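You operate a simulated robot arm through the tools that you are given. There is no shell and no other tool. Be economical: measure what you need, move in short steps, check, and stop when the job is done.

You run a simulated robot arm. Do the job below in one go: nothing can be reset, and whatever is moved stays where it is left.

JOB
Put things in order on the white table. At the end: the brown piece of bark from the white table stands on top of the black handled trivet; the clear honey jar is on the white plate; the clear vial (marked "Dark") from the white table stands where the clear honey jar stood; the beige ball of twine stands where the brown piece of bark stood; whatever was shut is shut again. Leave all else as you found it, and nothing knocked over.

The check looks at the end state, three seconds after you hand in, the way a careful person would. Anything else that was tipped, shoved, dropped, spilled or broken makes it a failure.

ROBOT AND FRAMES
A 7-joint arm with a two-finger parallel gripper, fixed in place. Base frame: the origin is at the foot of the arm, x ahead of it, y to its left, z up; the work surface is at about z = 0. Units: mm, rad, N and s.
With the tool pointing down near the work surface it reaches from about 240 to 620 mm from the base axis. Its first joint turns from -1.152 to 1.152 rad. Payload 2.6 kg.
Tool frame: the origin (TCP) lies between the finger pads and is the grasp point; the fingertips stand 30 mm ahead of it; z points along the fingers, y is the line along which they close. The gripper opens to 94 mm. The fingers are 28 mm wide and 10 mm thick; the gripper's body (50 by 96 mm) begins 55 mm behind the TCP.
Orientation is that of the tool frame in the base frame, as a unit quaternion [x, y, z, w]. With the fingers straight down and closing along the base's y, the tool's x points along the base's -x, its y along +y and its z along -z.

CONTROLS
- The arm moves only by the tool play_rows. Its argument "motion" is a list that holds one entry, the list of rows, each a list of 6 numbers: the shift along the tool's x, y, z in units of 20 mm (1.0 is 20 mm), then the turn, a rotation vector about the tool's x, y, z in units of 6 degrees (1.0 is 6 degrees). In form: [[[dx, dy, dz, rx, ry, rz], ...]]. A call has 1 to 10 rows; each row shifts and turns the commanded pose from where the row before left it, along the tool's axes as they then stand. "fingers" is the gripper command, from -1 (shut) to 1 (fully open), values between in proportion, set as the call begins (left out, the last holds). A call with a number of a shift or a turn outside -1 to 1 is refused whole. A row lasts 0.2 s, in which the tool goes at most 50 mm and 0.15 rad; a call with a longer step from one row to the next is refused whole, and so is a gripper value outside its range. A pose out of reach is approached as far as the arm can. The call stops where the force on the tool passes 40 N (or 10 N more than at its start, if that is more) or the arm is blocked; 0.2 s more then pass. Each finger travels about 72 mm/s and halts on what it meets, pressing with about 45 N; the grip force reading is that of the motor and also rises with nothing between the fingers. The clock runs only during rows and for 0.2 s after the last one: add rows that do not move to give the fingers time. It gives the time, the measured TCP pose, the force on the tool (base axes), the opening and the grip force at its end, in the units of the frame above (readings bear some noise).
- Cameras (640 x 400 px; columns grow to the right, rows downward): "scene" is fixed at [54.1, 463.1, 553.4]; the picture's right is [-0.47, -0.88, 0.00], its down [-0.60, 0.31, -0.74] and it looks along [0.65, -0.35, -0.67] (base axes); focal length 321 px, centre (320, 200). "wrist" rides on the gripper at [76, 14, -102] in the tool frame; the picture's right is [-0.18, 0.98, 0.00], its down [-0.75, -0.14, -0.64] and it looks along [-0.63, -0.12, 0.77] (tool axes); focal length 243 px, centre (320, 200). There is no depth. A picture from a camera that has moved, and an enlarged one, comes with that camera's place and axes in the base frame and with its lens.
- capture(camera): a new picture of that camera. It takes no simulated time.
- inspect(camera, box): a new picture of the part [left, top, right, bottom] of that camera's present view, enlarged. It takes no simulated time.
- sign_off(): hands the job in; it is judged then, once.

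Work in short steps. Places have to be worked out from the pictures, the camera data and where the tool is seen: move nearer, look again, correct. Check each grasp and each placing, and mend what went wrong. You have 120 turns and 84 pictures in all, those below and enlarged ones among them. Open the gripper and draw the arm clear of the work before you hand the job in, unless the task says otherwise; then end with one line.

The tools are called after ">>>" as name(argument=value, ...) on one line, values as JSON. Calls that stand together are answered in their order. play_rows: Moves the arm, as the interface text tells. Its arguments: {"type":"object","properties":{"motion":{"type":"array","items":{"type":"array","items":{"type":"array","items":{"type":"number"}}}},"fingers":{"type":"number"}},"required":["motion"]} The other tools are called the same way: capture (camera) takes a picture; inspect (camera, box) takes an enlarged picture of a part of a camera's view; sign_off () hands the job in.

At the start:

```text
t: 0.0
eef_pos: [357.4, 123.5, 262.4]
tool_rot: [0.001, 1.0, 0.0, 0.0]
force: [0.3, 0.3, -0.1]
finger_gap: 93.9
grasp_force: 0.1
```

scene: 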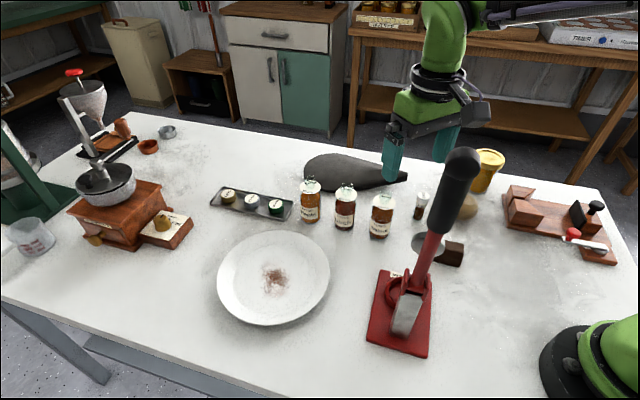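
wrist: 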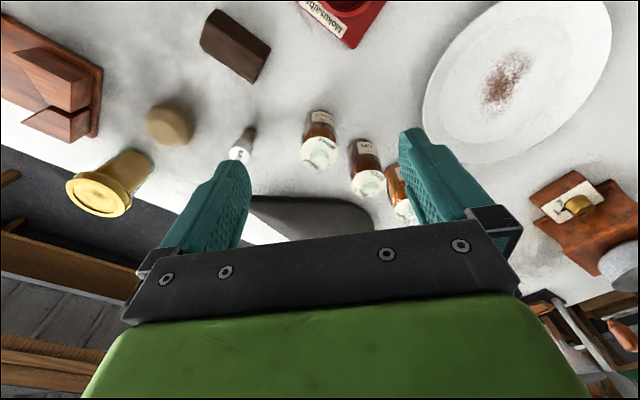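

I start by enlarging the areas with the jars and the right-hand objects to identify things.

>>> inspect(camera="scene", box=[200, 140, 400, 265])

>>> inspect(camera="scene", box=[360, 130, 560, 270])

>>> inspect(camera="wrist", box=[120, 0, 440, 220])

```text
3.20 times, centred on (300, 202) of scene
camera zoom: at [54.1, 463.1, 553.4], right [-0.47, -0.88, 0.0], down [-0.6, 0.31, -0.74], along [0.65, -0.35, -0.67], focal length 1027 px, centre (384, 192)
```

zoom: 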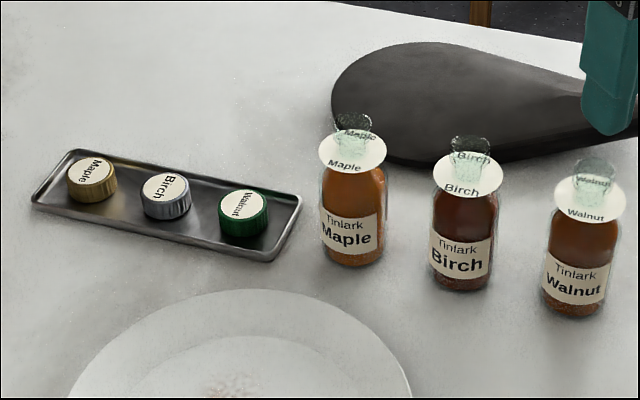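

```text
2.86 times, centred on (460, 200) of scene
camera zoom: at [54.1, 463.1, 553.4], right [-0.47, -0.88, 0.0], down [-0.6, 0.31, -0.74], along [0.65, -0.35, -0.67], focal length 917 px, centre (-80, 200)
```

zoom: 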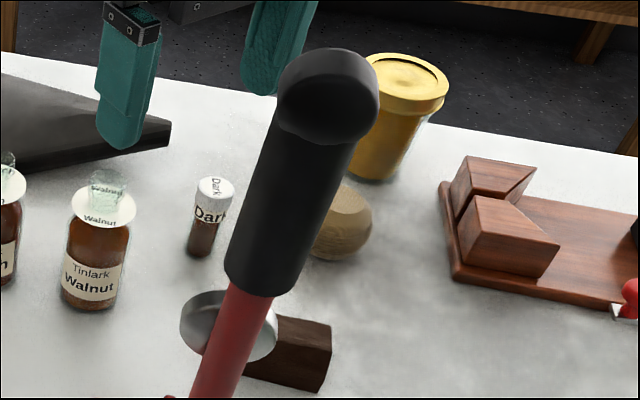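

```text
1.82 times, centred on (280, 110) of wrist
camera zoom: at [280.1, 137.8, 365.1], right [0.18, 0.98, 0.0], down [0.75, -0.14, 0.64], along [0.63, -0.12, -0.77], focal length 441 px, centre (393, 364)
```

zoom: 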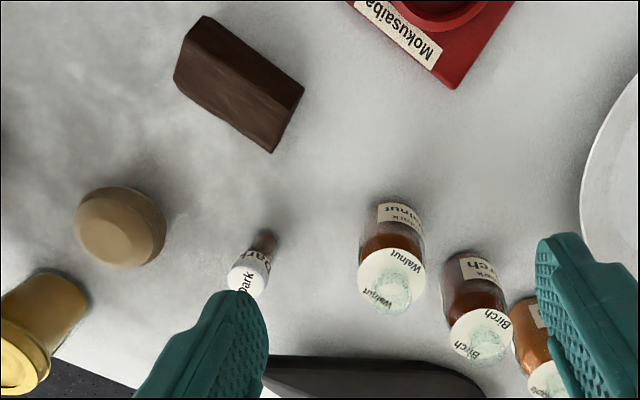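

Now the remaining objects: the left side, the right-hand block area and the yellow jar.

>>> inspect(camera="scene", box=[0, 60, 220, 260])

>>> inspect(camera="wrist", box=[0, 60, 240, 220])

>>> inspect(camera="scene", box=[480, 130, 640, 270])

```text
2.00 times, centred on (110, 160) of scene
camera zoom: at [54.1, 463.1, 553.4], right [-0.47, -0.88, 0.0], down [-0.6, 0.31, -0.74], along [0.65, -0.35, -0.67], focal length 642 px, centre (740, 280)
```

zoom: 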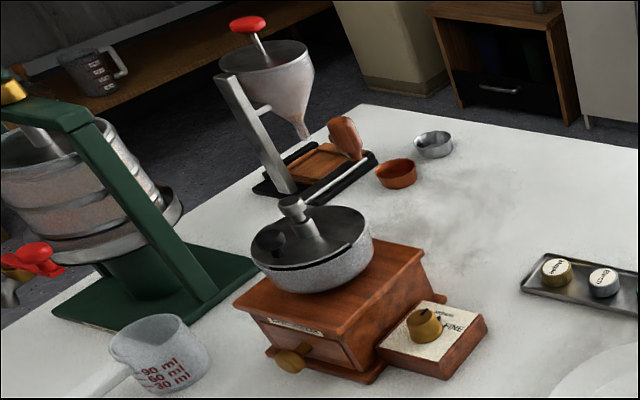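

```text
2.50 times, centred on (120, 140) of wrist
camera zoom: at [280.1, 137.8, 365.1], right [0.18, 0.98, 0.0], down [0.75, -0.14, 0.64], along [0.63, -0.12, -0.77], focal length 606 px, centre (820, 350)
```

zoom: 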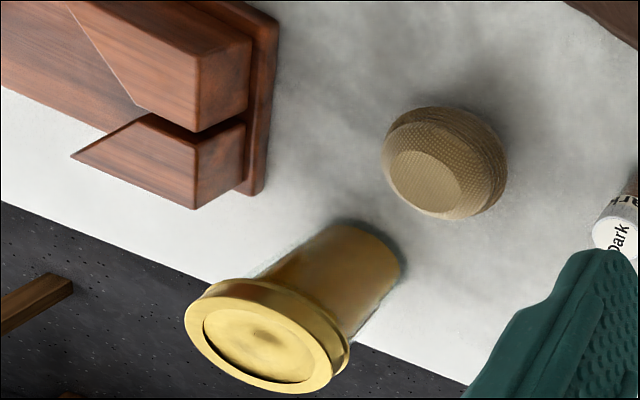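

```text
2.86 times, centred on (560, 200) of scene
camera zoom: at [54.1, 463.1, 553.4], right [-0.47, -0.88, 0.0], down [-0.6, 0.31, -0.74], along [0.65, -0.35, -0.67], focal length 917 px, centre (-366, 200)
```

zoom: 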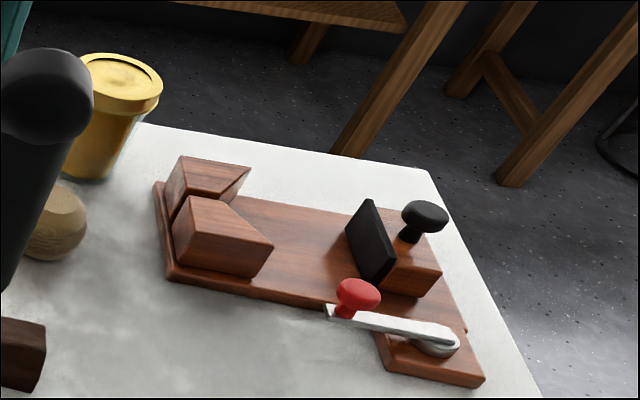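

The yellow lidded jar is the honey jar (~(436,-222)), bark ~(300,27), twine ~(378,-105), vial ~(423,-3), trivet's near part ~(590,37), plate ~(422,367). A tall lever stands near (236,190). I move toward the bark, staying clear of the lever, for a closer look.

>>> play_rows(motion=[[[0, -1, 0, 0, 0, 0], [0.4, -1, 0.2, 0, 0, 0], [0.4, -1, 0.6, 0, 0, 0], [0.4, -1, 0.6, 0, 0, 0], [0.4, -0.6, 0.6, 0, 0, 0], [0.4, 0, 0.6, 0, 0, 0]]], fingers=1)

>>> capture(camera="wrist")

>>> capture(camera="scene")

```text
t: 1.4
eef_pos: [315.6, 32.5, 210.6]
tool_rot: [0.0, 1.0, 0.0, 0.0]
force: [-0.2, -0.3, 0.4]
finger_gap: 94.3
grasp_force: 0.0
```

```text
75 pictures are left
camera wrist: at [239.3, 46.1, 312.8], right [0.18, 0.98, 0.0], down [0.75, -0.14, 0.64], along [0.63, -0.12, -0.77], focal length 243 px, centre (320, 200)
```

wrist: 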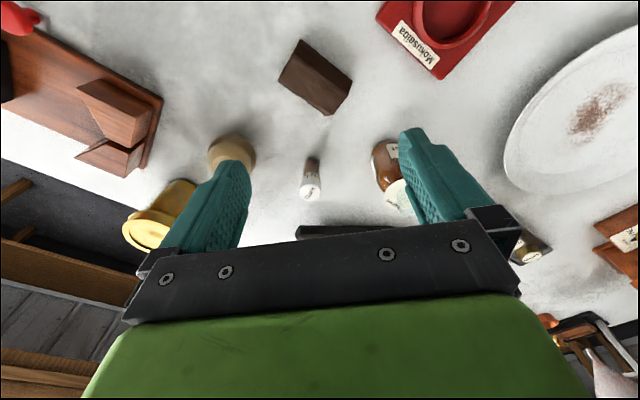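

```text
74 pictures are left
```

scene: 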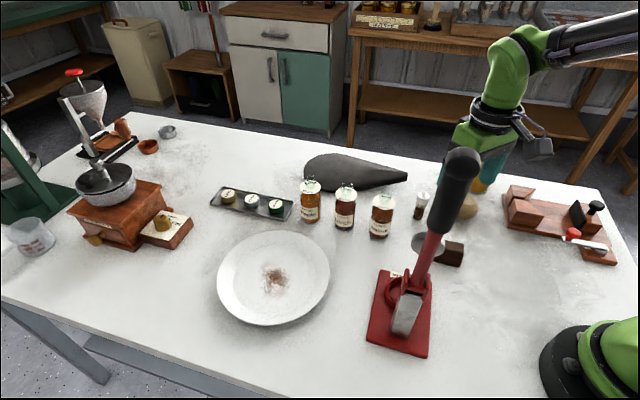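

>>> inspect(camera="wrist", box=[250, 20, 378, 132])

```text
3.57 times, centred on (314, 76) of wrist
camera zoom: at [239.3, 46.1, 312.8], right [0.18, 0.98, 0.0], down [0.75, -0.14, 0.64], along [0.63, -0.12, -0.77], focal length 866 px, centre (341, 643)
```

zoom: 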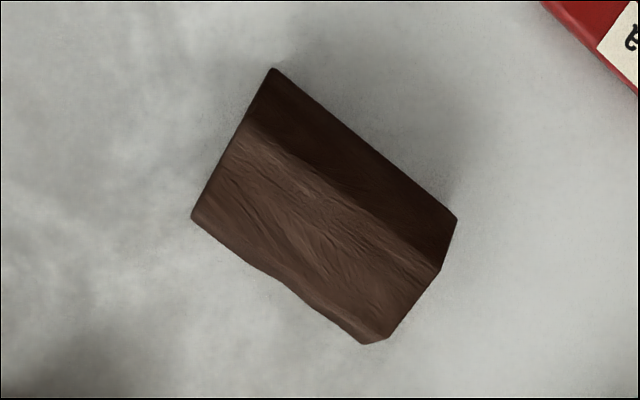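

Bark: ~70x38x30 mm, centre ≈(309,28), long axis at 45° between +x and +y. I turn the tool −45° about z to close across its width.

>>> play_rows(motion=[[[0, 0, 0, 0, 0, -1], [0, 0, 0, 0, 0, -1], [0, 0, 0, 0, 0, -1], [0, 0, 0, 0, 0, -1], [0, 0, 0, 0, 0, -1], [0, 0, 0, 0, 0, -1], [0, 0, 0, 0, 0, -1], [0, 0, 0, 0, 0, -0.5], [0, 0, 0, 0, 0, 0]]])

>>> capture(camera="wrist")

```text
t: 3.4
eef_pos: [316.9, 33.8, 210.4]
tool_rot: [-0.383, 0.924, 0.0, 0.0]
force: [0.5, -0.1, 0.4]
finger_gap: 93.9
grasp_force: 0.1
```

```text
72 pictures are left
camera wrist: at [252.6, -11.9, 313.3], right [-0.57, 0.82, 0.0], down [0.63, 0.43, 0.64], along [0.53, 0.36, -0.77], focal length 243 px, centre (320, 200)
```

wrist: 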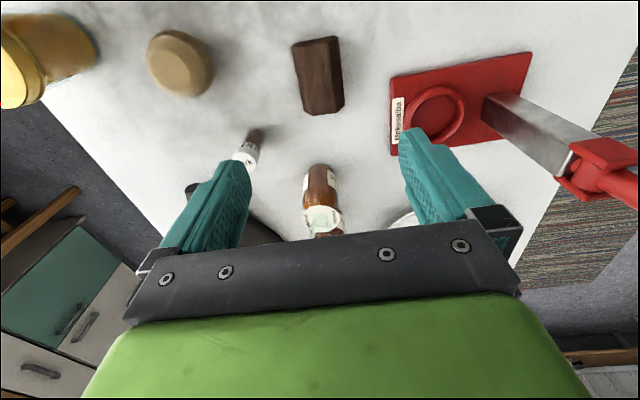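

Fresh view puts the bark centre at ≈(307,27). I descend over it to fingertips a few mm above the table.

>>> play_rows(motion=[[[0.53, 0.1, 0.9, 0, 0, 0], [0, 0, 0.9, 0, 0, 0], [0, 0, 0.9, 0, 0, 0], [0, 0, 0.9, 0, 0, 0], [0, 0, 0.9, 0, 0, 0], [0, 0, 0.9, 0, 0, 0], [0, 0, 0.9, 0, 0, 0], [0, 0, 0, 0, 0, 0]]])

>>> capture(camera="wrist")

```text
t: 5.2
eef_pos: [309.6, 27.4, 84.7]
tool_rot: [-0.383, 0.924, 0.0, 0.0]
force: [0.0, 0.4, 0.2]
finger_gap: 93.9
grasp_force: 0.0
```

```text
71 pictures are left
camera wrist: at [243.5, -17.6, 187.4], right [-0.56, 0.83, 0.0], down [0.63, 0.43, 0.64], along [0.53, 0.36, -0.77], focal length 243 px, centre (320, 200)
```

wrist: 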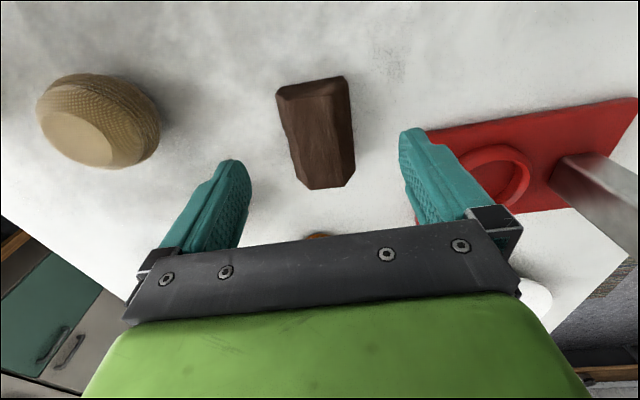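

Clear of the press base; I narrow the opening to ~70 mm and go down to z≈34, then close.

>>> play_rows(motion=[[[0.2, 0, 0.6, 0, 0, 0], [0, 0, 0.7, 0, 0, 0], [0, 0, 0.7, 0, 0, 0], [0, 0, 0.5, 0, 0, 0], [0, 0, 0, 0, 0, 0]]], fingers=0.5)

>>> play_rows(motion=[[[0, 0, 0, 0, 0, 0], [0, 0, 0, 0, 0, 0], [0, 0, 0, 0, 0, 0], [0, 0, 0, 0, 0, 0]]], fingers=-1)

>>> capture(camera="wrist")

```text
t: 6.4
eef_pos: [305.1, 23.7, 34.4]
tool_rot: [-0.383, 0.924, 0.0, 0.0]
force: [0.0, -0.5, 0.1]
finger_gap: 70.5
grasp_force: 0.1
```

```text
t: 7.4
eef_pos: [304.4, 24.0, 33.5]
tool_rot: [-0.382, 0.924, 0.0, 0.0]
force: [0.5, 0.0, 1.1]
finger_gap: 47.6
grasp_force: 44.6
```

```text
70 pictures are left
camera wrist: at [239.9, -21.7, 137.4], right [-0.56, 0.83, 0.0], down [0.63, 0.43, 0.64], along [0.53, 0.36, -0.77], focal length 243 px, centre (320, 200)
```

wrist: 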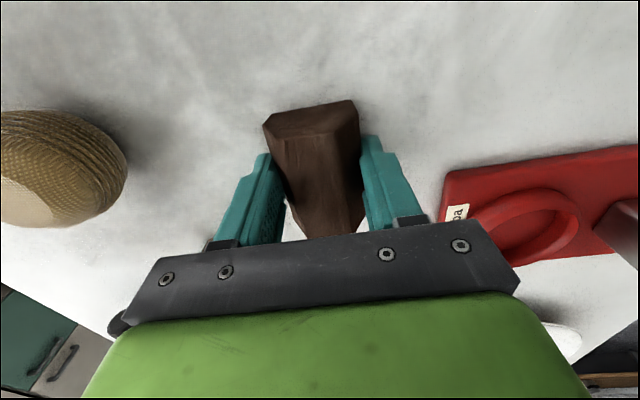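

Bark gripped (47.6 mm wide). I lift it straight up and study the trivet in the scene view.

>>> play_rows(motion=[[[0, 0, -0.5, 0, 0, 0], [0, 0, -0.9, 0, 0, 0], [0, 0, -0.9, 0, 0, 0], [0, 0, -0.9, 0, 0, 0], [0, 0, -0.9, 0, 0, 0], [0, 0, -0.9, 0, 0, 0], [0, 0, -0.9, 0, 0, 0], [0, 0, -0.9, 0, 0, 0], [0, 0, 0, 0, 0, 0]]])

>>> inspect(camera="scene", box=[280, 130, 440, 240])

>>> capture(camera="wrist")

```text
t: 9.4
eef_pos: [307.5, 22.8, 168.5]
tool_rot: [-0.383, 0.924, 0.0, 0.0]
force: [-0.3, -0.2, -1.5]
finger_gap: 47.6
grasp_force: 45.0
```

```text
3.64 times, centred on (360, 185) of scene
camera zoom: at [54.1, 463.1, 553.4], right [-0.47, -0.88, 0.0], down [-0.6, 0.31, -0.74], along [0.65, -0.35, -0.67], focal length 1167 px, centre (174, 254)
```

zoom: 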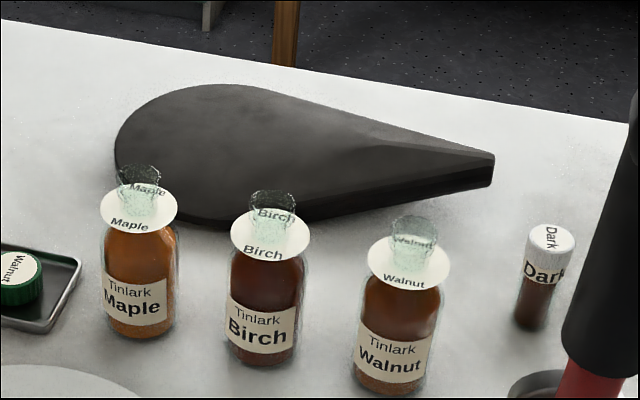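

```text
68 pictures are left
camera wrist: at [241.6, -21.6, 272.3], right [-0.57, 0.82, 0.0], down [0.63, 0.43, 0.64], along [0.53, 0.36, -0.77], focal length 243 px, centre (320, 200)
```

wrist: 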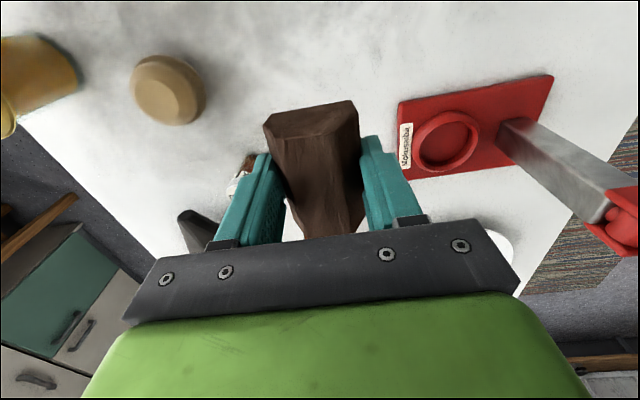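

Trivet's axis runs from tip (544,-70) toward disc centre ≈(655,95), top at z≈25. I carry the bark along +x at height toward (605,27).

>>> play_rows(motion=[[[-0.5, -0.5, 0, 0, 0, -0.0], [-1, -1, 0, 0, 0, 0], [-1, -1, 0, 0, 0, 0], [-1, -1, 0, 0, 0, 0], [-1, -1, 0, 0, 0, 0], [-1, -1, 0, 0, 0, 0], [-1, -1, 0, 0, 0, 0], [-1, -1, 0, 0, 0, 0], [-1, -1, 0, 0, 0, 0], [-1, -1, 0, 0, 0, 0]]])

>>> play_rows(motion=[[[-0.6, -0.5, 0, 0, 0, -0.9], [-0.5, -0.4, 0, 0, 0, -0.9], [0, 0, 0.5, 0, 0, 0], [0, 0, 0.8, 0, 0, 0], [0, 0, 0.8, 0, 0, 0], [0, 0, 0, 0, 0, 0]]])

>>> capture(camera="wrist")

>>> capture(camera="scene")

```text
t: 11.6
eef_pos: [576.1, 23.8, 169.6]
tool_rot: [-0.383, 0.924, 0.001, 0.0]
force: [0.2, 0.9, -0.8]
finger_gap: 47.7
grasp_force: 44.6
```

```text
t: 13.0
eef_pos: [602.4, 26.7, 128.7]
tool_rot: [-0.468, 0.884, -0.001, 0.001]
force: [0.6, -0.2, -0.1]
finger_gap: 47.6
grasp_force: 44.9
```

```text
67 pictures are left
camera wrist: at [545.9, -28.2, 231.5], right [-0.71, 0.7, 0.0], down [0.54, 0.54, 0.64], along [0.45, 0.46, -0.77], focal length 243 px, centre (320, 200)
```

wrist: 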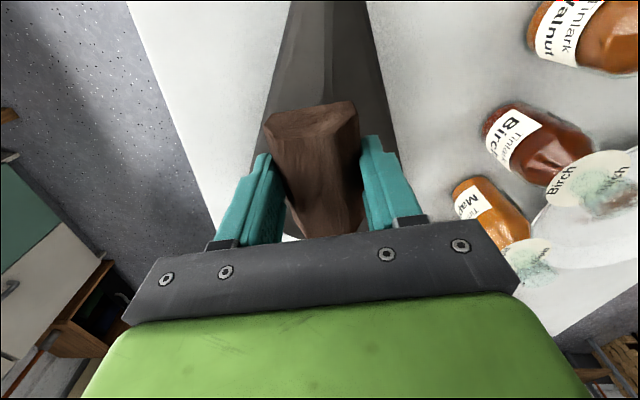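

```text
66 pictures are left
```

scene: 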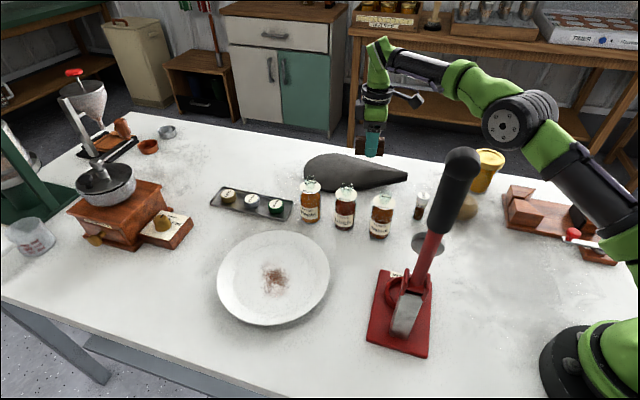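

Trivet axis through the view is ~5 mm to tool +y; I adjust slightly and lower to just above the trivet.

>>> play_rows(motion=[[[-0.3, 0.25, 0.5, 0, 0, 0], [0, 0, 0.8, 0, 0, 0], [0, 0, 0.8, 0, 0, 0], [0, 0, 0.6, 0, 0, 0], [0, 0, 0.2, 0, 0, 0], [0, 0, 0, 0, 0, 0]]])

>>> inspect(camera="scene", box=[300, 110, 420, 200])

>>> capture(camera="wrist")

```text
t: 14.4
eef_pos: [599.9, 35.1, 70.8]
tool_rot: [-0.468, 0.884, -0.001, 0.0]
force: [0.1, 0.6, 0.4]
finger_gap: 47.4
grasp_force: 44.5
```

```text
4.44 times, centred on (360, 155) of scene
camera zoom: at [54.1, 463.1, 553.4], right [-0.47, -0.88, 0.0], down [-0.6, 0.31, -0.74], along [0.65, -0.35, -0.67], focal length 1427 px, centre (142, 400)
```

zoom: 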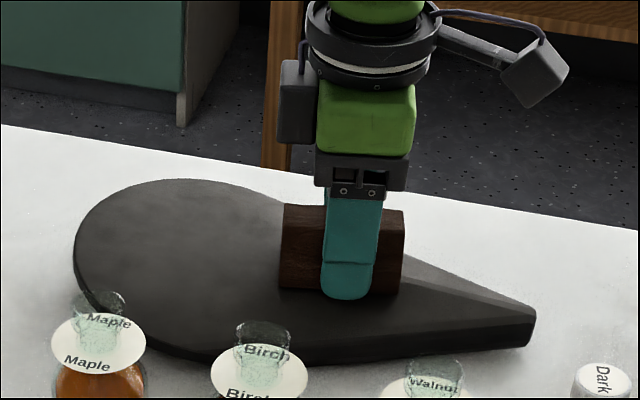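

```text
64 pictures are left
camera wrist: at [545.2, -20.3, 173.1], right [-0.71, 0.7, 0.0], down [0.54, 0.54, 0.64], along [0.45, 0.46, -0.77], focal length 243 px, centre (320, 200)
```

wrist: 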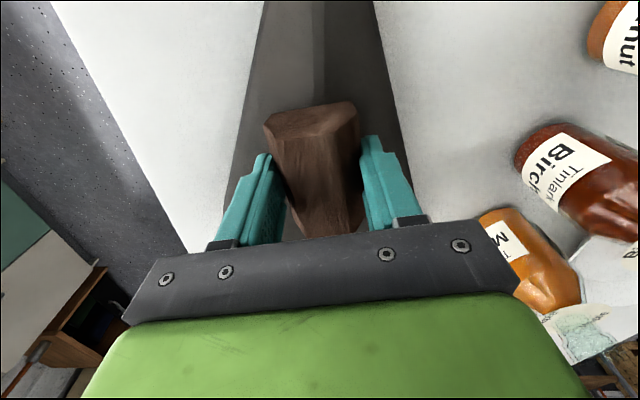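

Well centred over the trivet. I lower in small steps until contact.

>>> play_rows(motion=[[[0, 0, 0.2, 0, 0, 0], [0, 0, 0.2, 0, 0, 0], [0, 0, 0.1, 0, 0, 0], [0, 0, 0, 0, 0, 0]]])

>>> inspect(camera="scene", box=[320, 130, 400, 190])

```text
t: 15.4
eef_pos: [601.4, 34.5, 61.6]
tool_rot: [-0.468, 0.884, 0.0, -0.001]
force: [1.7, 2.2, 1.2]
finger_gap: 47.6
grasp_force: 45.6
```

```text
6.67 times, centred on (360, 160) of scene
camera zoom: at [54.1, 463.1, 553.4], right [-0.47, -0.88, 0.0], down [-0.6, 0.31, -0.74], along [0.65, -0.35, -0.67], focal length 2140 px, centre (53, 467)
```

zoom: 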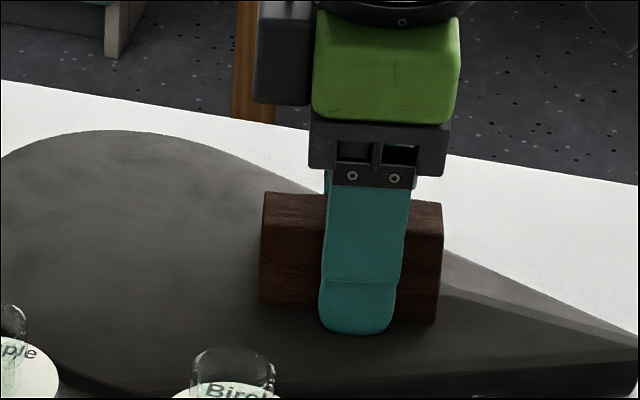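

Possibly first contact; I go down another 2–3 mm to confirm.

>>> play_rows(motion=[[[0, 0, 0.1, 0, 0, 0], [0, 0, 0, 0, 0, 0]]])

>>> play_rows(motion=[[[0, 0, 0.1, 0, 0, 0], [0, 0, 0, 0, 0, 0]]])

```text
t: 16.0
eef_pos: [601.1, 34.7, 57.7]
tool_rot: [-0.468, 0.884, 0.0, 0.001]
force: [1.3, 1.8, 0.2]
finger_gap: 47.2
grasp_force: 45.8
```

```text
t: 16.6
eef_pos: [601.7, 35.3, 56.4]
tool_rot: [-0.468, 0.883, 0.0, 0.001]
force: [0.6, 1.9, 7.2]
finger_gap: 47.3
grasp_force: 45.1
```

Contact (7 N up). I release and rise straight up.

>>> play_rows(motion=[[[0, 0, 0, 0, 0, 0], [0, 0, 0, 0, 0, 0], [0, 0, 0, 0, 0, 0], [0, 0, -0.5, 0, 0, 0], [0, 0, -0.9, 0, 0, 0], [0, 0, -0.9, 0, 0, 0], [0, 0, -0.9, 0, 0, 0], [0, 0, -0.9, 0, 0, 0], [0, 0, -0.9, 0, 0, 0], [0, 0, 0, 0, 0, 0]]], fingers=0.6)

>>> capture(camera="wrist")

>>> inspect(camera="scene", box=[300, 110, 420, 200])

```text
t: 18.8
eef_pos: [599.8, 35.4, 154.6]
tool_rot: [-0.468, 0.884, 0.0, -0.001]
force: [0.4, -0.2, 0.7]
finger_gap: 75.2
grasp_force: 0.0
```

```text
62 pictures are left
camera wrist: at [545.1, -20.8, 258.8], right [-0.71, 0.7, 0.0], down [0.54, 0.54, 0.64], along [0.45, 0.46, -0.77], focal length 243 px, centre (320, 200)
```

wrist: 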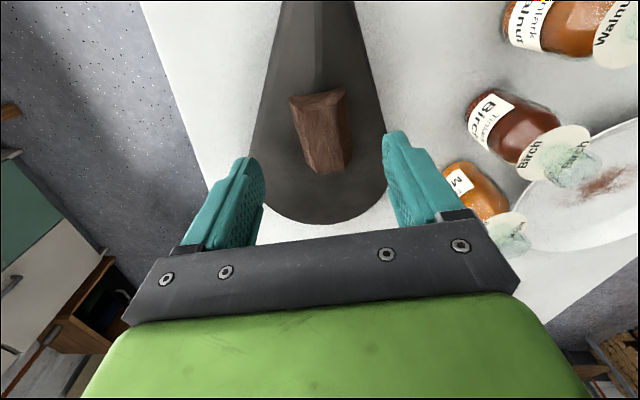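

```text
4.44 times, centred on (360, 155) of scene
camera zoom: at [54.1, 463.1, 553.4], right [-0.47, -0.88, 0.0], down [-0.6, 0.31, -0.74], along [0.65, -0.35, -0.67], focal length 1427 px, centre (142, 400)
```

zoom: 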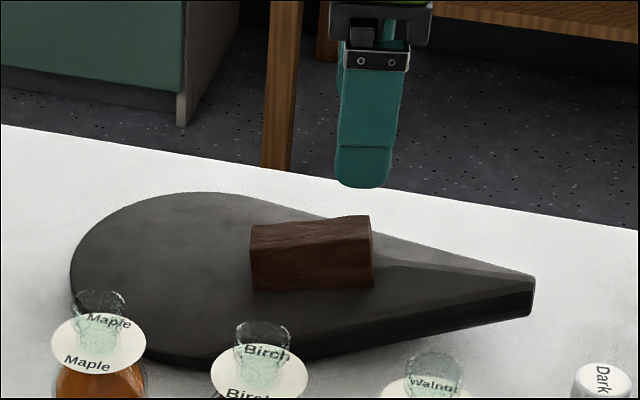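

Bark sits on the trivet, and the trivet is where it was. Next the twine at ≈(378,-105): I move over in that direction, at height.

>>> play_rows(motion=[[[0.5, 0.2, -0.5, 0, 0, 0], [0.9, 0.4, -0.5, 0, 0, 0], [0.9, 0.4, 0, 0, 0, 0], [0.9, 0.4, 0, 0, 0, 0], [0.9, 0.4, 0, 0, 0, 0], [0.9, 0.4, 0, 0, 0, 0], [0.9, 0.4, 0, 0, 0, 0], [0.9, 0.4, 0, 0, 0, 0], [0.9, 0.4, 0, 0, 0, 0], [0.9, 0.4, 0, 0, 0, 0]]], fingers=1)

>>> capture(camera="wrist")

>>> capture(camera="scene")

```text
t: 21.0
eef_pos: [443.8, -60.4, 175.7]
tool_rot: [-0.469, 0.883, 0.0, -0.001]
force: [-1.2, 0.6, 0.2]
finger_gap: 94.0
grasp_force: 0.0
```

```text
60 pictures are left
camera wrist: at [387.1, -117.6, 278.3], right [-0.71, 0.7, 0.0], down [0.54, 0.54, 0.64], along [0.45, 0.46, -0.77], focal length 243 px, centre (320, 200)
```

wrist: 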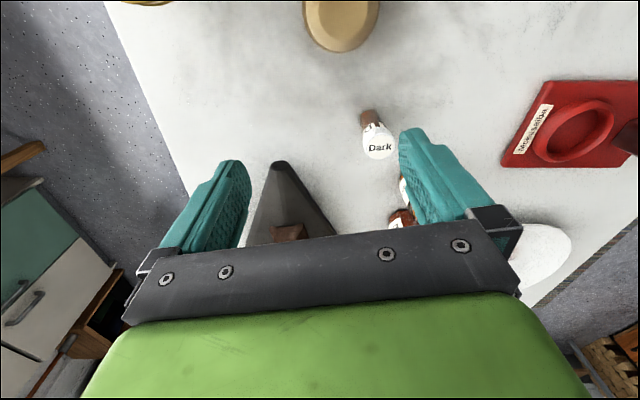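

```text
59 pictures are left
```

scene: 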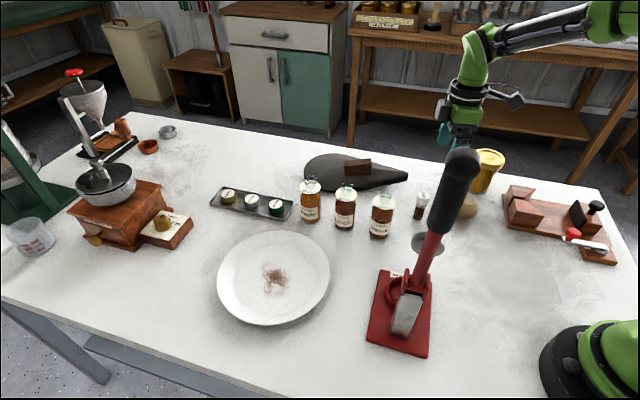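

>>> play_rows(motion=[[[0.74, 0.3, 0, 0, 0, 0], [0.74, 0.3, 0, 0, 0, 0], [0.74, 0.3, 0.4, 0, 0, 0], [0.74, 0.3, 0.7, 0, 0, 0], [0.6, 0.2, 0.7, 0, 0, 0], [0, 0, 0.7, 0, 0, 0], [0, 0, 0, 0, 0, 0]]])

>>> capture(camera="wrist")

```text
t: 22.6
eef_pos: [377.2, -107.6, 125.7]
tool_rot: [-0.468, 0.884, 0.0, 0.0]
force: [0.0, 1.0, -0.1]
finger_gap: 94.1
grasp_force: 0.1
```

```text
58 pictures are left
camera wrist: at [322.0, -163.2, 229.6], right [-0.71, 0.7, 0.0], down [0.54, 0.54, 0.64], along [0.45, 0.46, -0.77], focal length 243 px, centre (320, 200)
```

wrist: 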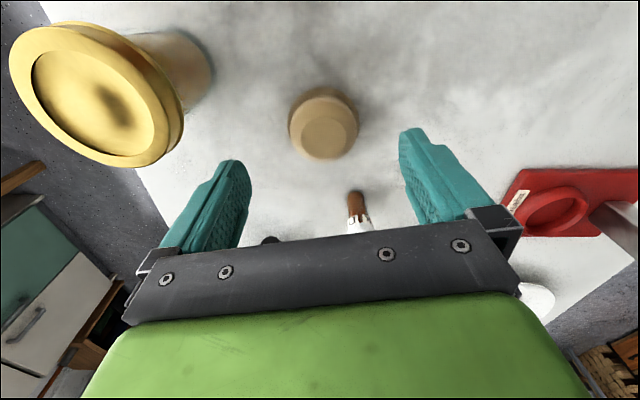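

Twine ≈61 mm wide, ~44 tall, centre ≈(379,-100). I centre and descend, then close.

>>> play_rows(motion=[[[-0.35, 0.1, 0.7, 0, 0, 0], [0, 0, 0.8, 0, 0, 0], [0, 0, 0.8, 0, 0, 0], [0, 0, 0.8, 0, 0, 0], [0, 0, 0.8, 0, 0, 0], [0, 0, 0.6, 0, 0, 0], [0, 0, 0, 0, 0, 0]]])

>>> play_rows(motion=[[[0, 0, 0, 0, 0, 0], [0, 0, 0, 0, 0, 0], [0, 0, 0, 0, 0, 0], [0, 0, 0, 0, 0, 0]]], fingers=-1)

>>> capture(camera="wrist")

```text
t: 24.2
eef_pos: [379.8, -100.4, 35.6]
tool_rot: [-0.468, 0.884, 0.0, 0.0]
force: [-0.1, 0.4, -0.4]
finger_gap: 94.2
grasp_force: 0.1
```

```text
t: 25.2
eef_pos: [380.7, -101.1, 36.8]
tool_rot: [-0.468, 0.884, 0.0, 0.0]
force: [0.0, 0.0, -0.2]
finger_gap: 51.1
grasp_force: 44.9
```

```text
57 pictures are left
camera wrist: at [324.8, -156.2, 139.3], right [-0.71, 0.7, 0.0], down [0.54, 0.54, 0.64], along [0.45, 0.46, -0.77], focal length 243 px, centre (320, 200)
```

wrist: 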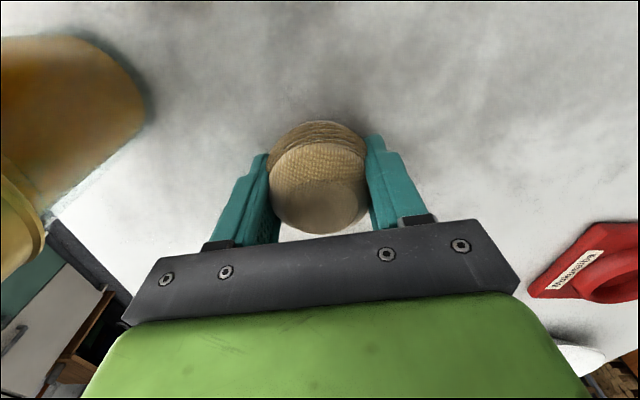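

Gripped (51 mm). Lift and carry to the bark's old spot (307,27).

>>> play_rows(motion=[[[0, 0, -0.8, 0, 0, 0], [0, 0, -0.9, 0, 0, 0], [0, 0, -0.9, 0, 0, 0], [-0.46, 0.95, 0, 0, 0, 0], [-0.46, 0.95, 0, 0, 0, 0], [-0.46, 0.95, 0, 0, 0, 0], [-0.46, 0.95, 0, 0, 0, 0], [-0.46, 0.95, 0, 0, 0, 0], [-0.46, 0.95, 0, 0, 0, 0], [-0.46, 0.95, 0, 0, 0, 0]]])

>>> play_rows(motion=[[[0, 0, 0.6, 0, 0, 0.9], [0, 0, 0.7, 0, 0, 0.9], [0, 0, 0, 0, 0, 0]]])

>>> capture(camera="wrist")

>>> capture(camera="scene")

```text
t: 27.4
eef_pos: [307.2, 28.7, 86.9]
tool_rot: [-0.468, 0.884, 0.0, 0.001]
force: [-0.3, 0.3, -0.4]
finger_gap: 50.9
grasp_force: 45.3
```

```text
t: 28.2
eef_pos: [305.3, 28.2, 61.5]
tool_rot: [-0.382, 0.924, -0.001, 0.0]
force: [0.4, -0.3, -1.3]
finger_gap: 51.0
grasp_force: 45.2
```

```text
56 pictures are left
camera wrist: at [241.4, -16.8, 164.4], right [-0.56, 0.83, 0.0], down [0.63, 0.43, 0.64], along [0.53, 0.36, -0.77], focal length 243 px, centre (320, 200)
```

wrist: 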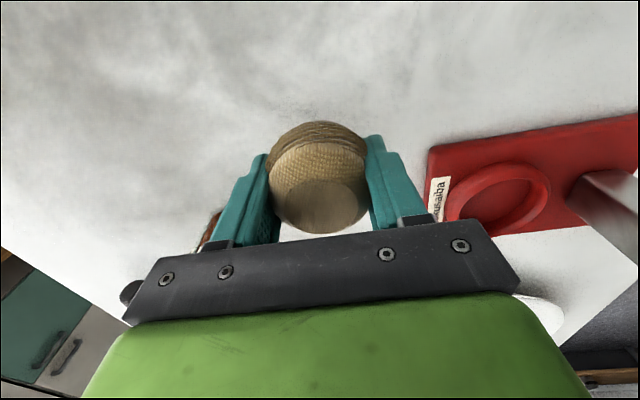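

```text
55 pictures are left
```

scene: 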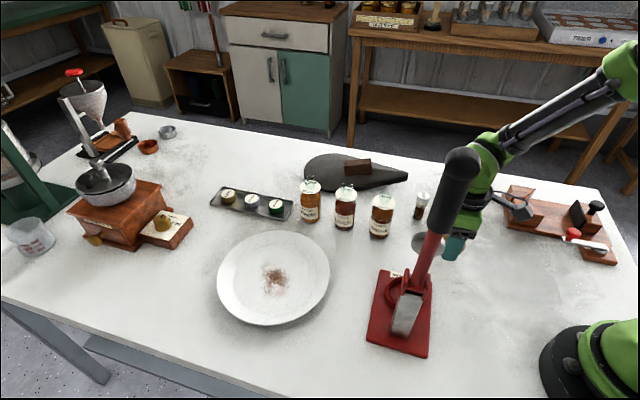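

Lower to just contact.

>>> play_rows(motion=[[[0, 0, 0.5, 0, 0, 0], [0, 0, 0.5, 0, 0, 0], [0, 0, 0.2, 0, 0, 0], [0, 0, 0, 0, 0, 0]]])

>>> play_rows(motion=[[[0, 0, 0.08, 0, 0, 0], [0, 0, 0, 0, 0, 0]]])

```text
t: 29.2
eef_pos: [308.8, 27.3, 37.9]
tool_rot: [-0.383, 0.924, -0.001, 0.0]
force: [0.1, -0.2, -1.3]
finger_gap: 50.6
grasp_force: 45.0
```

```text
t: 29.8
eef_pos: [307.5, 27.5, 36.5]
tool_rot: [-0.383, 0.924, -0.001, 0.0]
force: [-1.3, -1.6, 9.2]
finger_gap: 50.9
grasp_force: 45.6
```

Contact. Release partially (the press base is near) and rise.

>>> play_rows(motion=[[[0, 0, 0, 0, 0, 0], [0, 0, 0, 0, 0, 0], [0, 0, 0, 0, 0, 0], [0, 0, -0.5, 0, 0, 0], [0, 0, -0.9, 0, 0, 0], [0, 0, -0.9, 0, 0, 0], [0, 0, -0.9, 0, 0, 0], [0, 0, -0.9, 0, 0, 0], [0, 0, -0.9, 0, 0, 0], [0, 0, -0.9, 0, 0, 0]]], fingers=0.6)

>>> capture(camera="wrist")

```text
t: 32.0
eef_pos: [307.6, 26.6, 155.0]
tool_rot: [-0.383, 0.924, 0.0, 0.001]
force: [-0.7, 0.1, -0.1]
finger_gap: 75.1
grasp_force: 0.0
```

```text
54 pictures are left
camera wrist: at [242.8, -17.2, 257.7], right [-0.56, 0.83, 0.0], down [0.63, 0.43, 0.64], along [0.53, 0.36, -0.77], focal length 243 px, centre (320, 200)
```

wrist: 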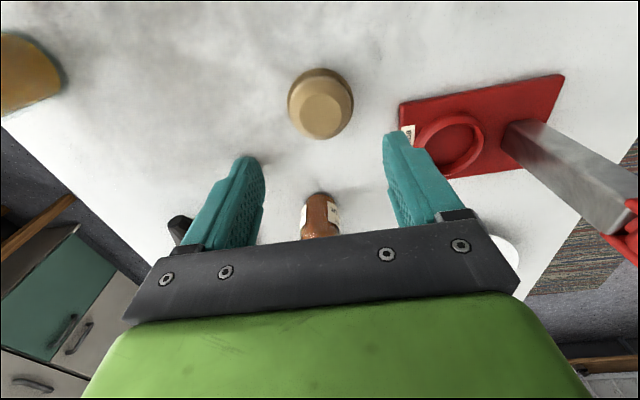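

Twine stands at the bark's old place. Now toward the honey jar: I rotate back to yaw 0 while rising, then move for a measuring view.

>>> play_rows(motion=[[[0, 0, -0.5, 0, 0, 0.95], [0, 0, -0.5, 0, 0, 0.95], [0, 0, -0.5, 0, 0, 0.95], [0, 0, -0.5, 0, 0, 0.95], [0, 0, -0.5, 0, 0, 0.95], [0, 0, -0.5, 0, 0, 0.95], [0, 0, -0.5, 0, 0, 0.95], [0, 0, 0, 0, 0, 0.85], [0, 0, 0, 0, 0, 0]]], fingers=1)

>>> play_rows(motion=[[[-0.4, -1, 0, 0, 0, 0], [-0.4, -1, 0, 0, 0, 0], [-0.4, -1, 0, 0, 0, 0], [-0.4, -1, 0, 0, 0, 0], [-0.4, -1, 0, 0, 0, 0], [-0.4, -1, 0, 0, 0, 0], [-0.4, -1, 0, 0, 0, 0], [-0.4, -1, 0, 0, 0, 0], [-0.4, -1, 0, 0, 0, 0], [-0.4, -1, 0, 0, 0, 0]]])

>>> capture(camera="wrist")

```text
t: 34.0
eef_pos: [306.8, 28.9, 224.5]
tool_rot: [0.002, 1.0, 0.0, 0.0]
force: [0.3, 0.9, 0.2]
finger_gap: 94.0
grasp_force: 0.0
```

```text
t: 36.2
eef_pos: [386.4, -172.9, 224.7]
tool_rot: [0.0, 1.0, 0.0, 0.0]
force: [-0.1, 0.0, -0.1]
finger_gap: 93.9
grasp_force: 0.1
```

```text
53 pictures are left
camera wrist: at [310.0, -159.8, 326.7], right [0.18, 0.98, 0.0], down [0.75, -0.14, 0.64], along [0.63, -0.12, -0.77], focal length 243 px, centre (320, 200)
```

wrist: 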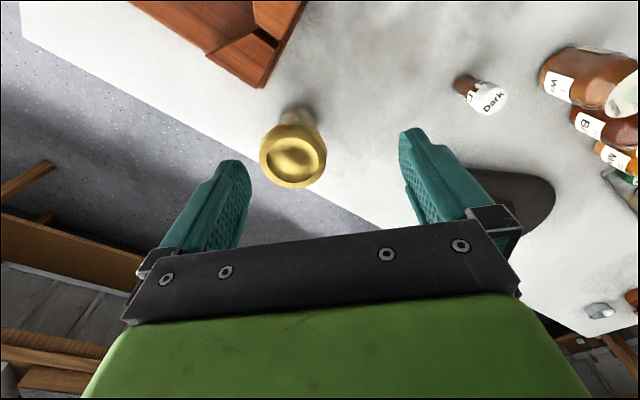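

>>> inspect(camera="wrist", box=[224, 80, 384, 200])

>>> inspect(camera="scene", box=[430, 130, 550, 220])

```text
3.33 times, centred on (304, 140) of wrist
camera zoom: at [310.0, -159.8, 326.7], right [0.18, 0.98, 0.0], down [0.75, -0.14, 0.64], along [0.63, -0.12, -0.77], focal length 809 px, centre (373, 400)
```

zoom: 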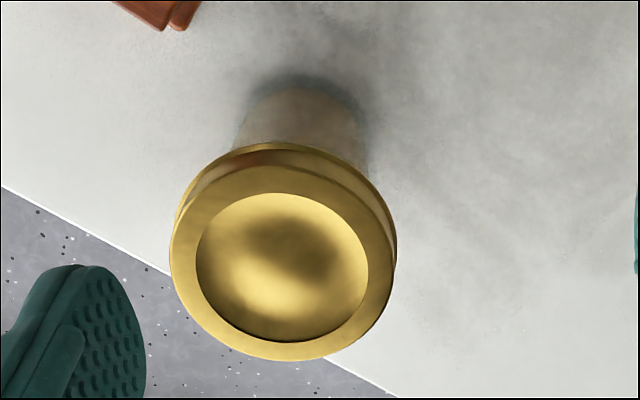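

```text
4.44 times, centred on (490, 175) of scene
camera zoom: at [54.1, 463.2, 553.4], right [-0.47, -0.88, 0.0], down [-0.6, 0.31, -0.74], along [0.65, -0.35, -0.67], focal length 1427 px, centre (-436, 311)
```

zoom: 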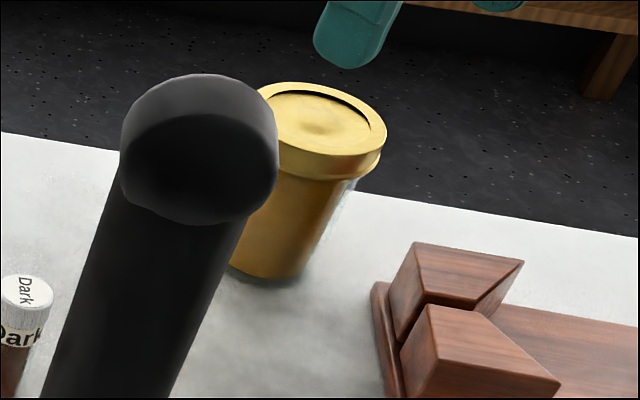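

Honey jar: axis ≈(430,-212), top z≈104, lid ~70 mm wide (bottom ~z 86), body ~50–60 mm. The lever (≈(227,206), top z≈365) lies right between the base and the plate, so I'll grip with the tool leaning sideways (+y), to keep the arm off the lever. First I test that posture empty: yaw to +90°, then lean 35°.

>>> play_rows(motion=[[[0, 0, 0, 0, 0, 1], [0, 0, 0, 0, 0, 1], [0, 0, 0, 0, 0, 1], [0, 0, 0, 0, 0, 1], [0, 0, 0, 0, 0, 1], [0, 0, 0, 0, 0, 1], [0, 0, 0, 0, 0, 1], [0, 0, 0, 0, 0, 1], [0, 0, 0, 0, 0, 1], [0, 0, 0, 0, 0, 1]]])

>>> play_rows(motion=[[[0, 0, -0.5, 0, 0, 1], [0, 0, -0.5, 0, 0, 1], [0, 0, -0.5, 0, 0, 1], [0, 0, 0, 0, 0, 1], [0, 0, 0, 0, 0, 1], [0, 0, 0, 0, 0, 0]]])

>>> play_rows(motion=[[[0, 0, 0, 0, 1, 0], [0, 0, 0, 0, 1, 0], [0, 0, 0, 0, 1, 0], [0, 0, 0, 0, 1, 0], [0, 0, 0, 0, 1, 0], [0, 0, 0, 0, 0.833, 0], [0, 0, 0, 0, 0, 0]]])

>>> capture(camera="scene")

```text
t: 38.4
eef_pos: [388.2, -171.8, 224.9]
tool_rot: [0.5, 0.866, 0.0, 0.0]
force: [0.8, 0.0, 0.6]
finger_gap: 94.0
grasp_force: 0.1
```

```text
t: 39.8
eef_pos: [388.2, -172.5, 253.6]
tool_rot: [0.708, 0.707, -0.001, -0.001]
force: [-0.2, -0.2, -0.7]
finger_gap: 94.0
grasp_force: 0.1
```

```text
t: 41.4
eef_pos: [387.2, -172.5, 254.8]
tool_rot: [0.674, 0.674, 0.213, -0.214]
force: [0.5, -0.6, -0.4]
finger_gap: 93.9
grasp_force: 0.1
```

```text
50 pictures are left
```

scene: 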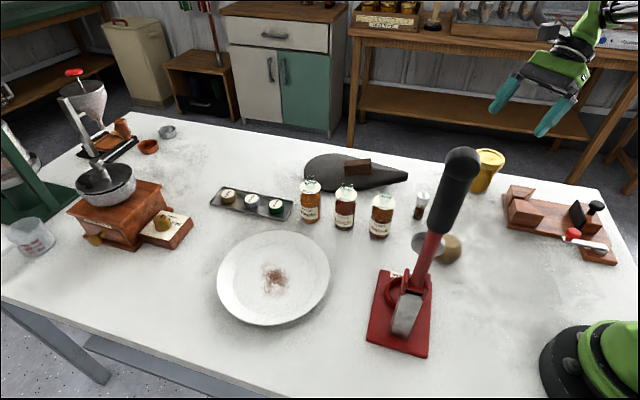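

Lean works. I travel empty at height toward the plate to test the posture and see the arm's clearance to the lever.

>>> play_rows(motion=[[[0.98, 0.16, 0.69, 0, 0, 0], [0.98, 0.16, 0.69, 0, 0, 0], [0.98, 0.16, 0.69, 0, 0, 0], [0.98, 0.16, 0.69, 0, 0, 0], [0.98, 0.16, 0.69, 0, 0, 0], [0.98, 0.16, 0.69, 0, 0, 0], [0.98, 0.16, 0.69, 0, 0, 0], [0.98, 0.16, 0.69, 0, 0, 0], [0.98, 0.16, 0.69, 0, 0, 0], [0.98, 0.16, 0.69, 0, 0, 0]]])

>>> play_rows(motion=[[[0.98, 0.16, 0.69, 0, 0, 0], [0.98, 0.16, 0.69, 0, 0, 0], [0.98, 0.16, 0.69, 0, 0, 0], [0.98, 0.16, 0.69, 0, 0, 0], [0.98, 0.16, 0.69, 0, 0, 0], [0.98, 0.16, 0.69, 0, 0, 0], [0.98, 0.16, 0.69, 0, 0, 0], [0.98, 0.16, 0.69, 0, 0, 0], [0.98, 0.16, 0.69, 0, 0, 0], [0, 0, 0, 0, 0, 0]]])

>>> capture(camera="scene")

>>> capture(camera="wrist")

```text
t: 43.6
eef_pos: [419.8, 67.6, 251.8]
tool_rot: [0.675, 0.674, 0.213, -0.213]
force: [0.2, -0.1, -0.3]
finger_gap: 94.1
grasp_force: 0.1
```

```text
t: 45.8
eef_pos: [449.1, 283.1, 251.3]
tool_rot: [0.675, 0.674, 0.213, -0.212]
force: [0.0, 0.2, -0.2]
finger_gap: 94.0
grasp_force: 0.0
```

```text
49 pictures are left
```

scene: 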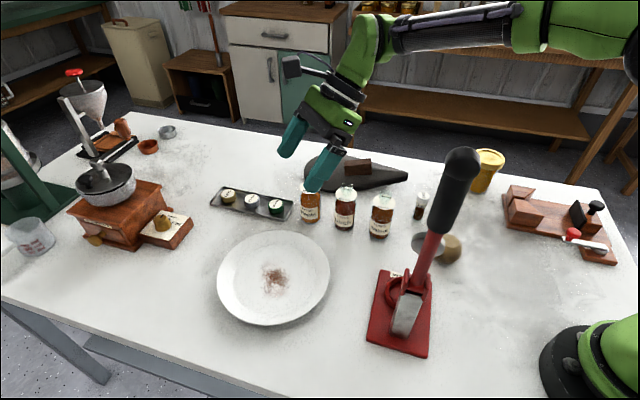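

```text
48 pictures are left
camera wrist: at [461.9, 285.5, 380.2], right [0.98, -0.15, -0.11], down [-0.14, -0.99, 0.09], along [-0.12, -0.08, -0.99], focal length 243 px, centre (320, 200)
```

wrist: 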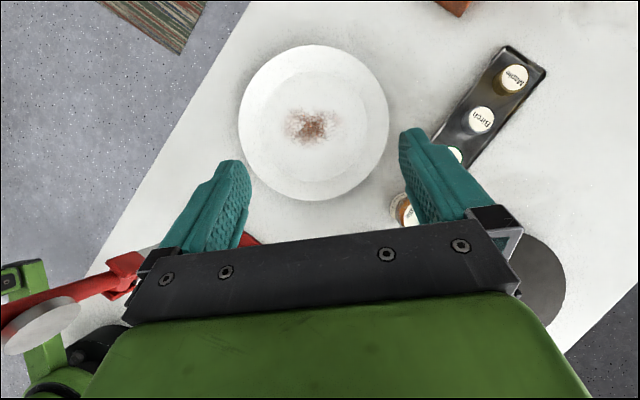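

Posture reaches. Plate centre ≈(425,372), flat radius ~80; jar target ≈(440,345). I test the lowering empty, to z≈100, to check elbow/lever clearance.

>>> play_rows(motion=[[[0.6, -0.1, 0.4, 0, 0, 0], [0.6, -0.1, 0.4, 0, 0, 0], [0.6, -0.1, 0.4, 0, 0, 0], [-0.5, 0, 0.95, 0, 0, 0], [-0.6, 0, 0.95, 0, 0, 0], [-0.6, 0, 0.95, 0, 0, 0], [-0.6, 0, 0.95, 0, 0, 0], [0, 0, 0, 0, 0, 0]]])

>>> capture(camera="scene")

```text
t: 47.6
eef_pos: [441.3, 332.0, 164.7]
tool_rot: [0.674, 0.675, 0.212, -0.212]
force: [0.2, 0.6, 0.1]
finger_gap: 94.0
grasp_force: 0.1
```

```text
47 pictures are left
```

scene: 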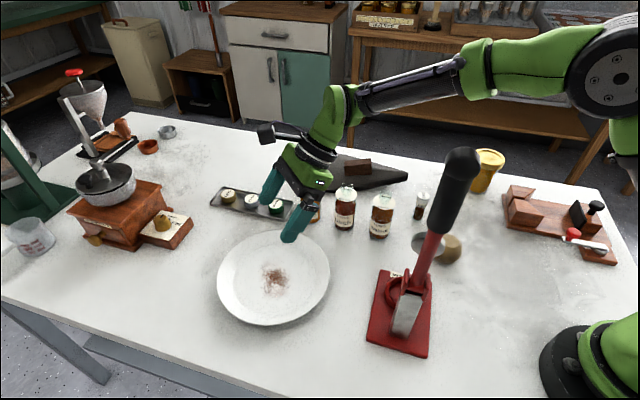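

Good clearance (elbow ≈(190,90), lever ≈(227,206)). I go back up and return to the honey jar.

>>> play_rows(motion=[[[0.57, 0, -0.82, 0, 0, 0], [0.57, 0, -0.82, 0, 0, 0], [0.57, 0, -0.82, 0, 0, 0], [-0.98, -0.02, -0.69, 0, 0, 0], [-0.98, -0.02, -0.69, 0, 0, 0], [-0.98, -0.02, -0.69, 0, 0, 0], [-0.98, -0.02, -0.69, 0, 0, 0], [-0.98, -0.02, -0.69, 0, 0, 0], [-0.98, -0.02, -0.69, 0, 0, 0], [-0.98, -0.02, -0.69, 0, 0, 0]]])

>>> play_rows(motion=[[[-0.98, -0.02, -0.69, 0, 0, 0], [-0.98, -0.02, -0.69, 0, 0, 0], [-0.98, -0.02, -0.69, 0, 0, 0], [-0.98, -0.02, -0.69, 0, 0, 0], [-0.98, -0.02, -0.69, 0, 0, 0], [-0.98, -0.02, -0.69, 0, 0, 0], [-0.98, -0.02, -0.69, 0, 0, 0], [-0.98, -0.02, -0.69, 0, 0, 0], [-0.98, -0.02, -0.69, 0, 0, 0], [-0.98, -0.02, -0.69, 0, 0, 0]]])

>>> play_rows(motion=[[[-0.98, -0.02, -0.69, 0, 0, 0], [-0.98, -0.02, -0.69, 0, 0, 0], [-0.98, -0.02, -0.69, 0, 0, 0], [-0.98, -0.02, -0.69, 0, 0, 0], [-0.98, -0.02, -0.69, 0, 0, 0], [0, 0, 0, 0, 0, 0]]])

>>> capture(camera="wrist")

>>> capture(camera="scene")

```text
t: 49.8
eef_pos: [439.5, 162.7, 227.3]
tool_rot: [0.674, 0.675, 0.212, -0.213]
force: [0.5, -0.3, 0.5]
finger_gap: 93.9
grasp_force: 0.1
```

```text
t: 52.0
eef_pos: [435.4, -75.6, 228.3]
tool_rot: [0.675, 0.674, 0.213, -0.212]
force: [0.5, -0.3, 0.4]
finger_gap: 94.0
grasp_force: 0.1
```

```text
t: 53.4
eef_pos: [431.9, -194.5, 227.7]
tool_rot: [0.675, 0.674, 0.213, -0.213]
force: [-0.5, 1.4, -0.1]
finger_gap: 94.1
grasp_force: 0.0
```

```text
46 pictures are left
camera wrist: at [446.0, -193.4, 355.3], right [0.98, -0.15, -0.11], down [-0.14, -0.99, 0.09], along [-0.12, -0.08, -0.99], focal length 243 px, centre (320, 200)
```

wrist: 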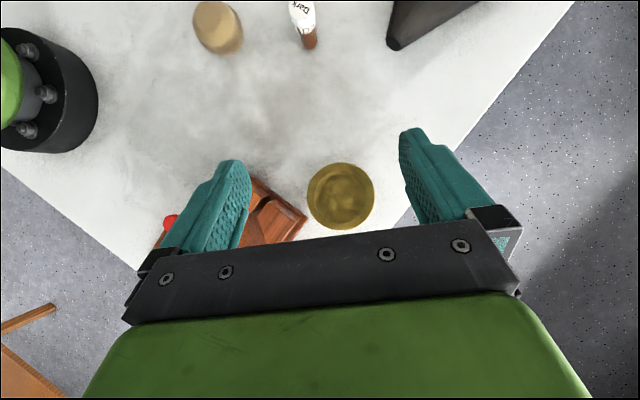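

```text
45 pictures are left
```

scene: 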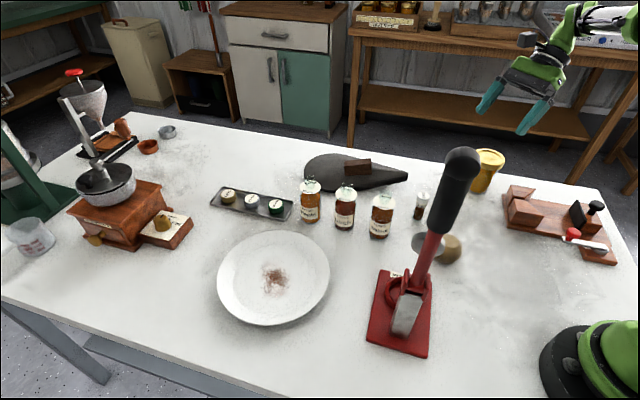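

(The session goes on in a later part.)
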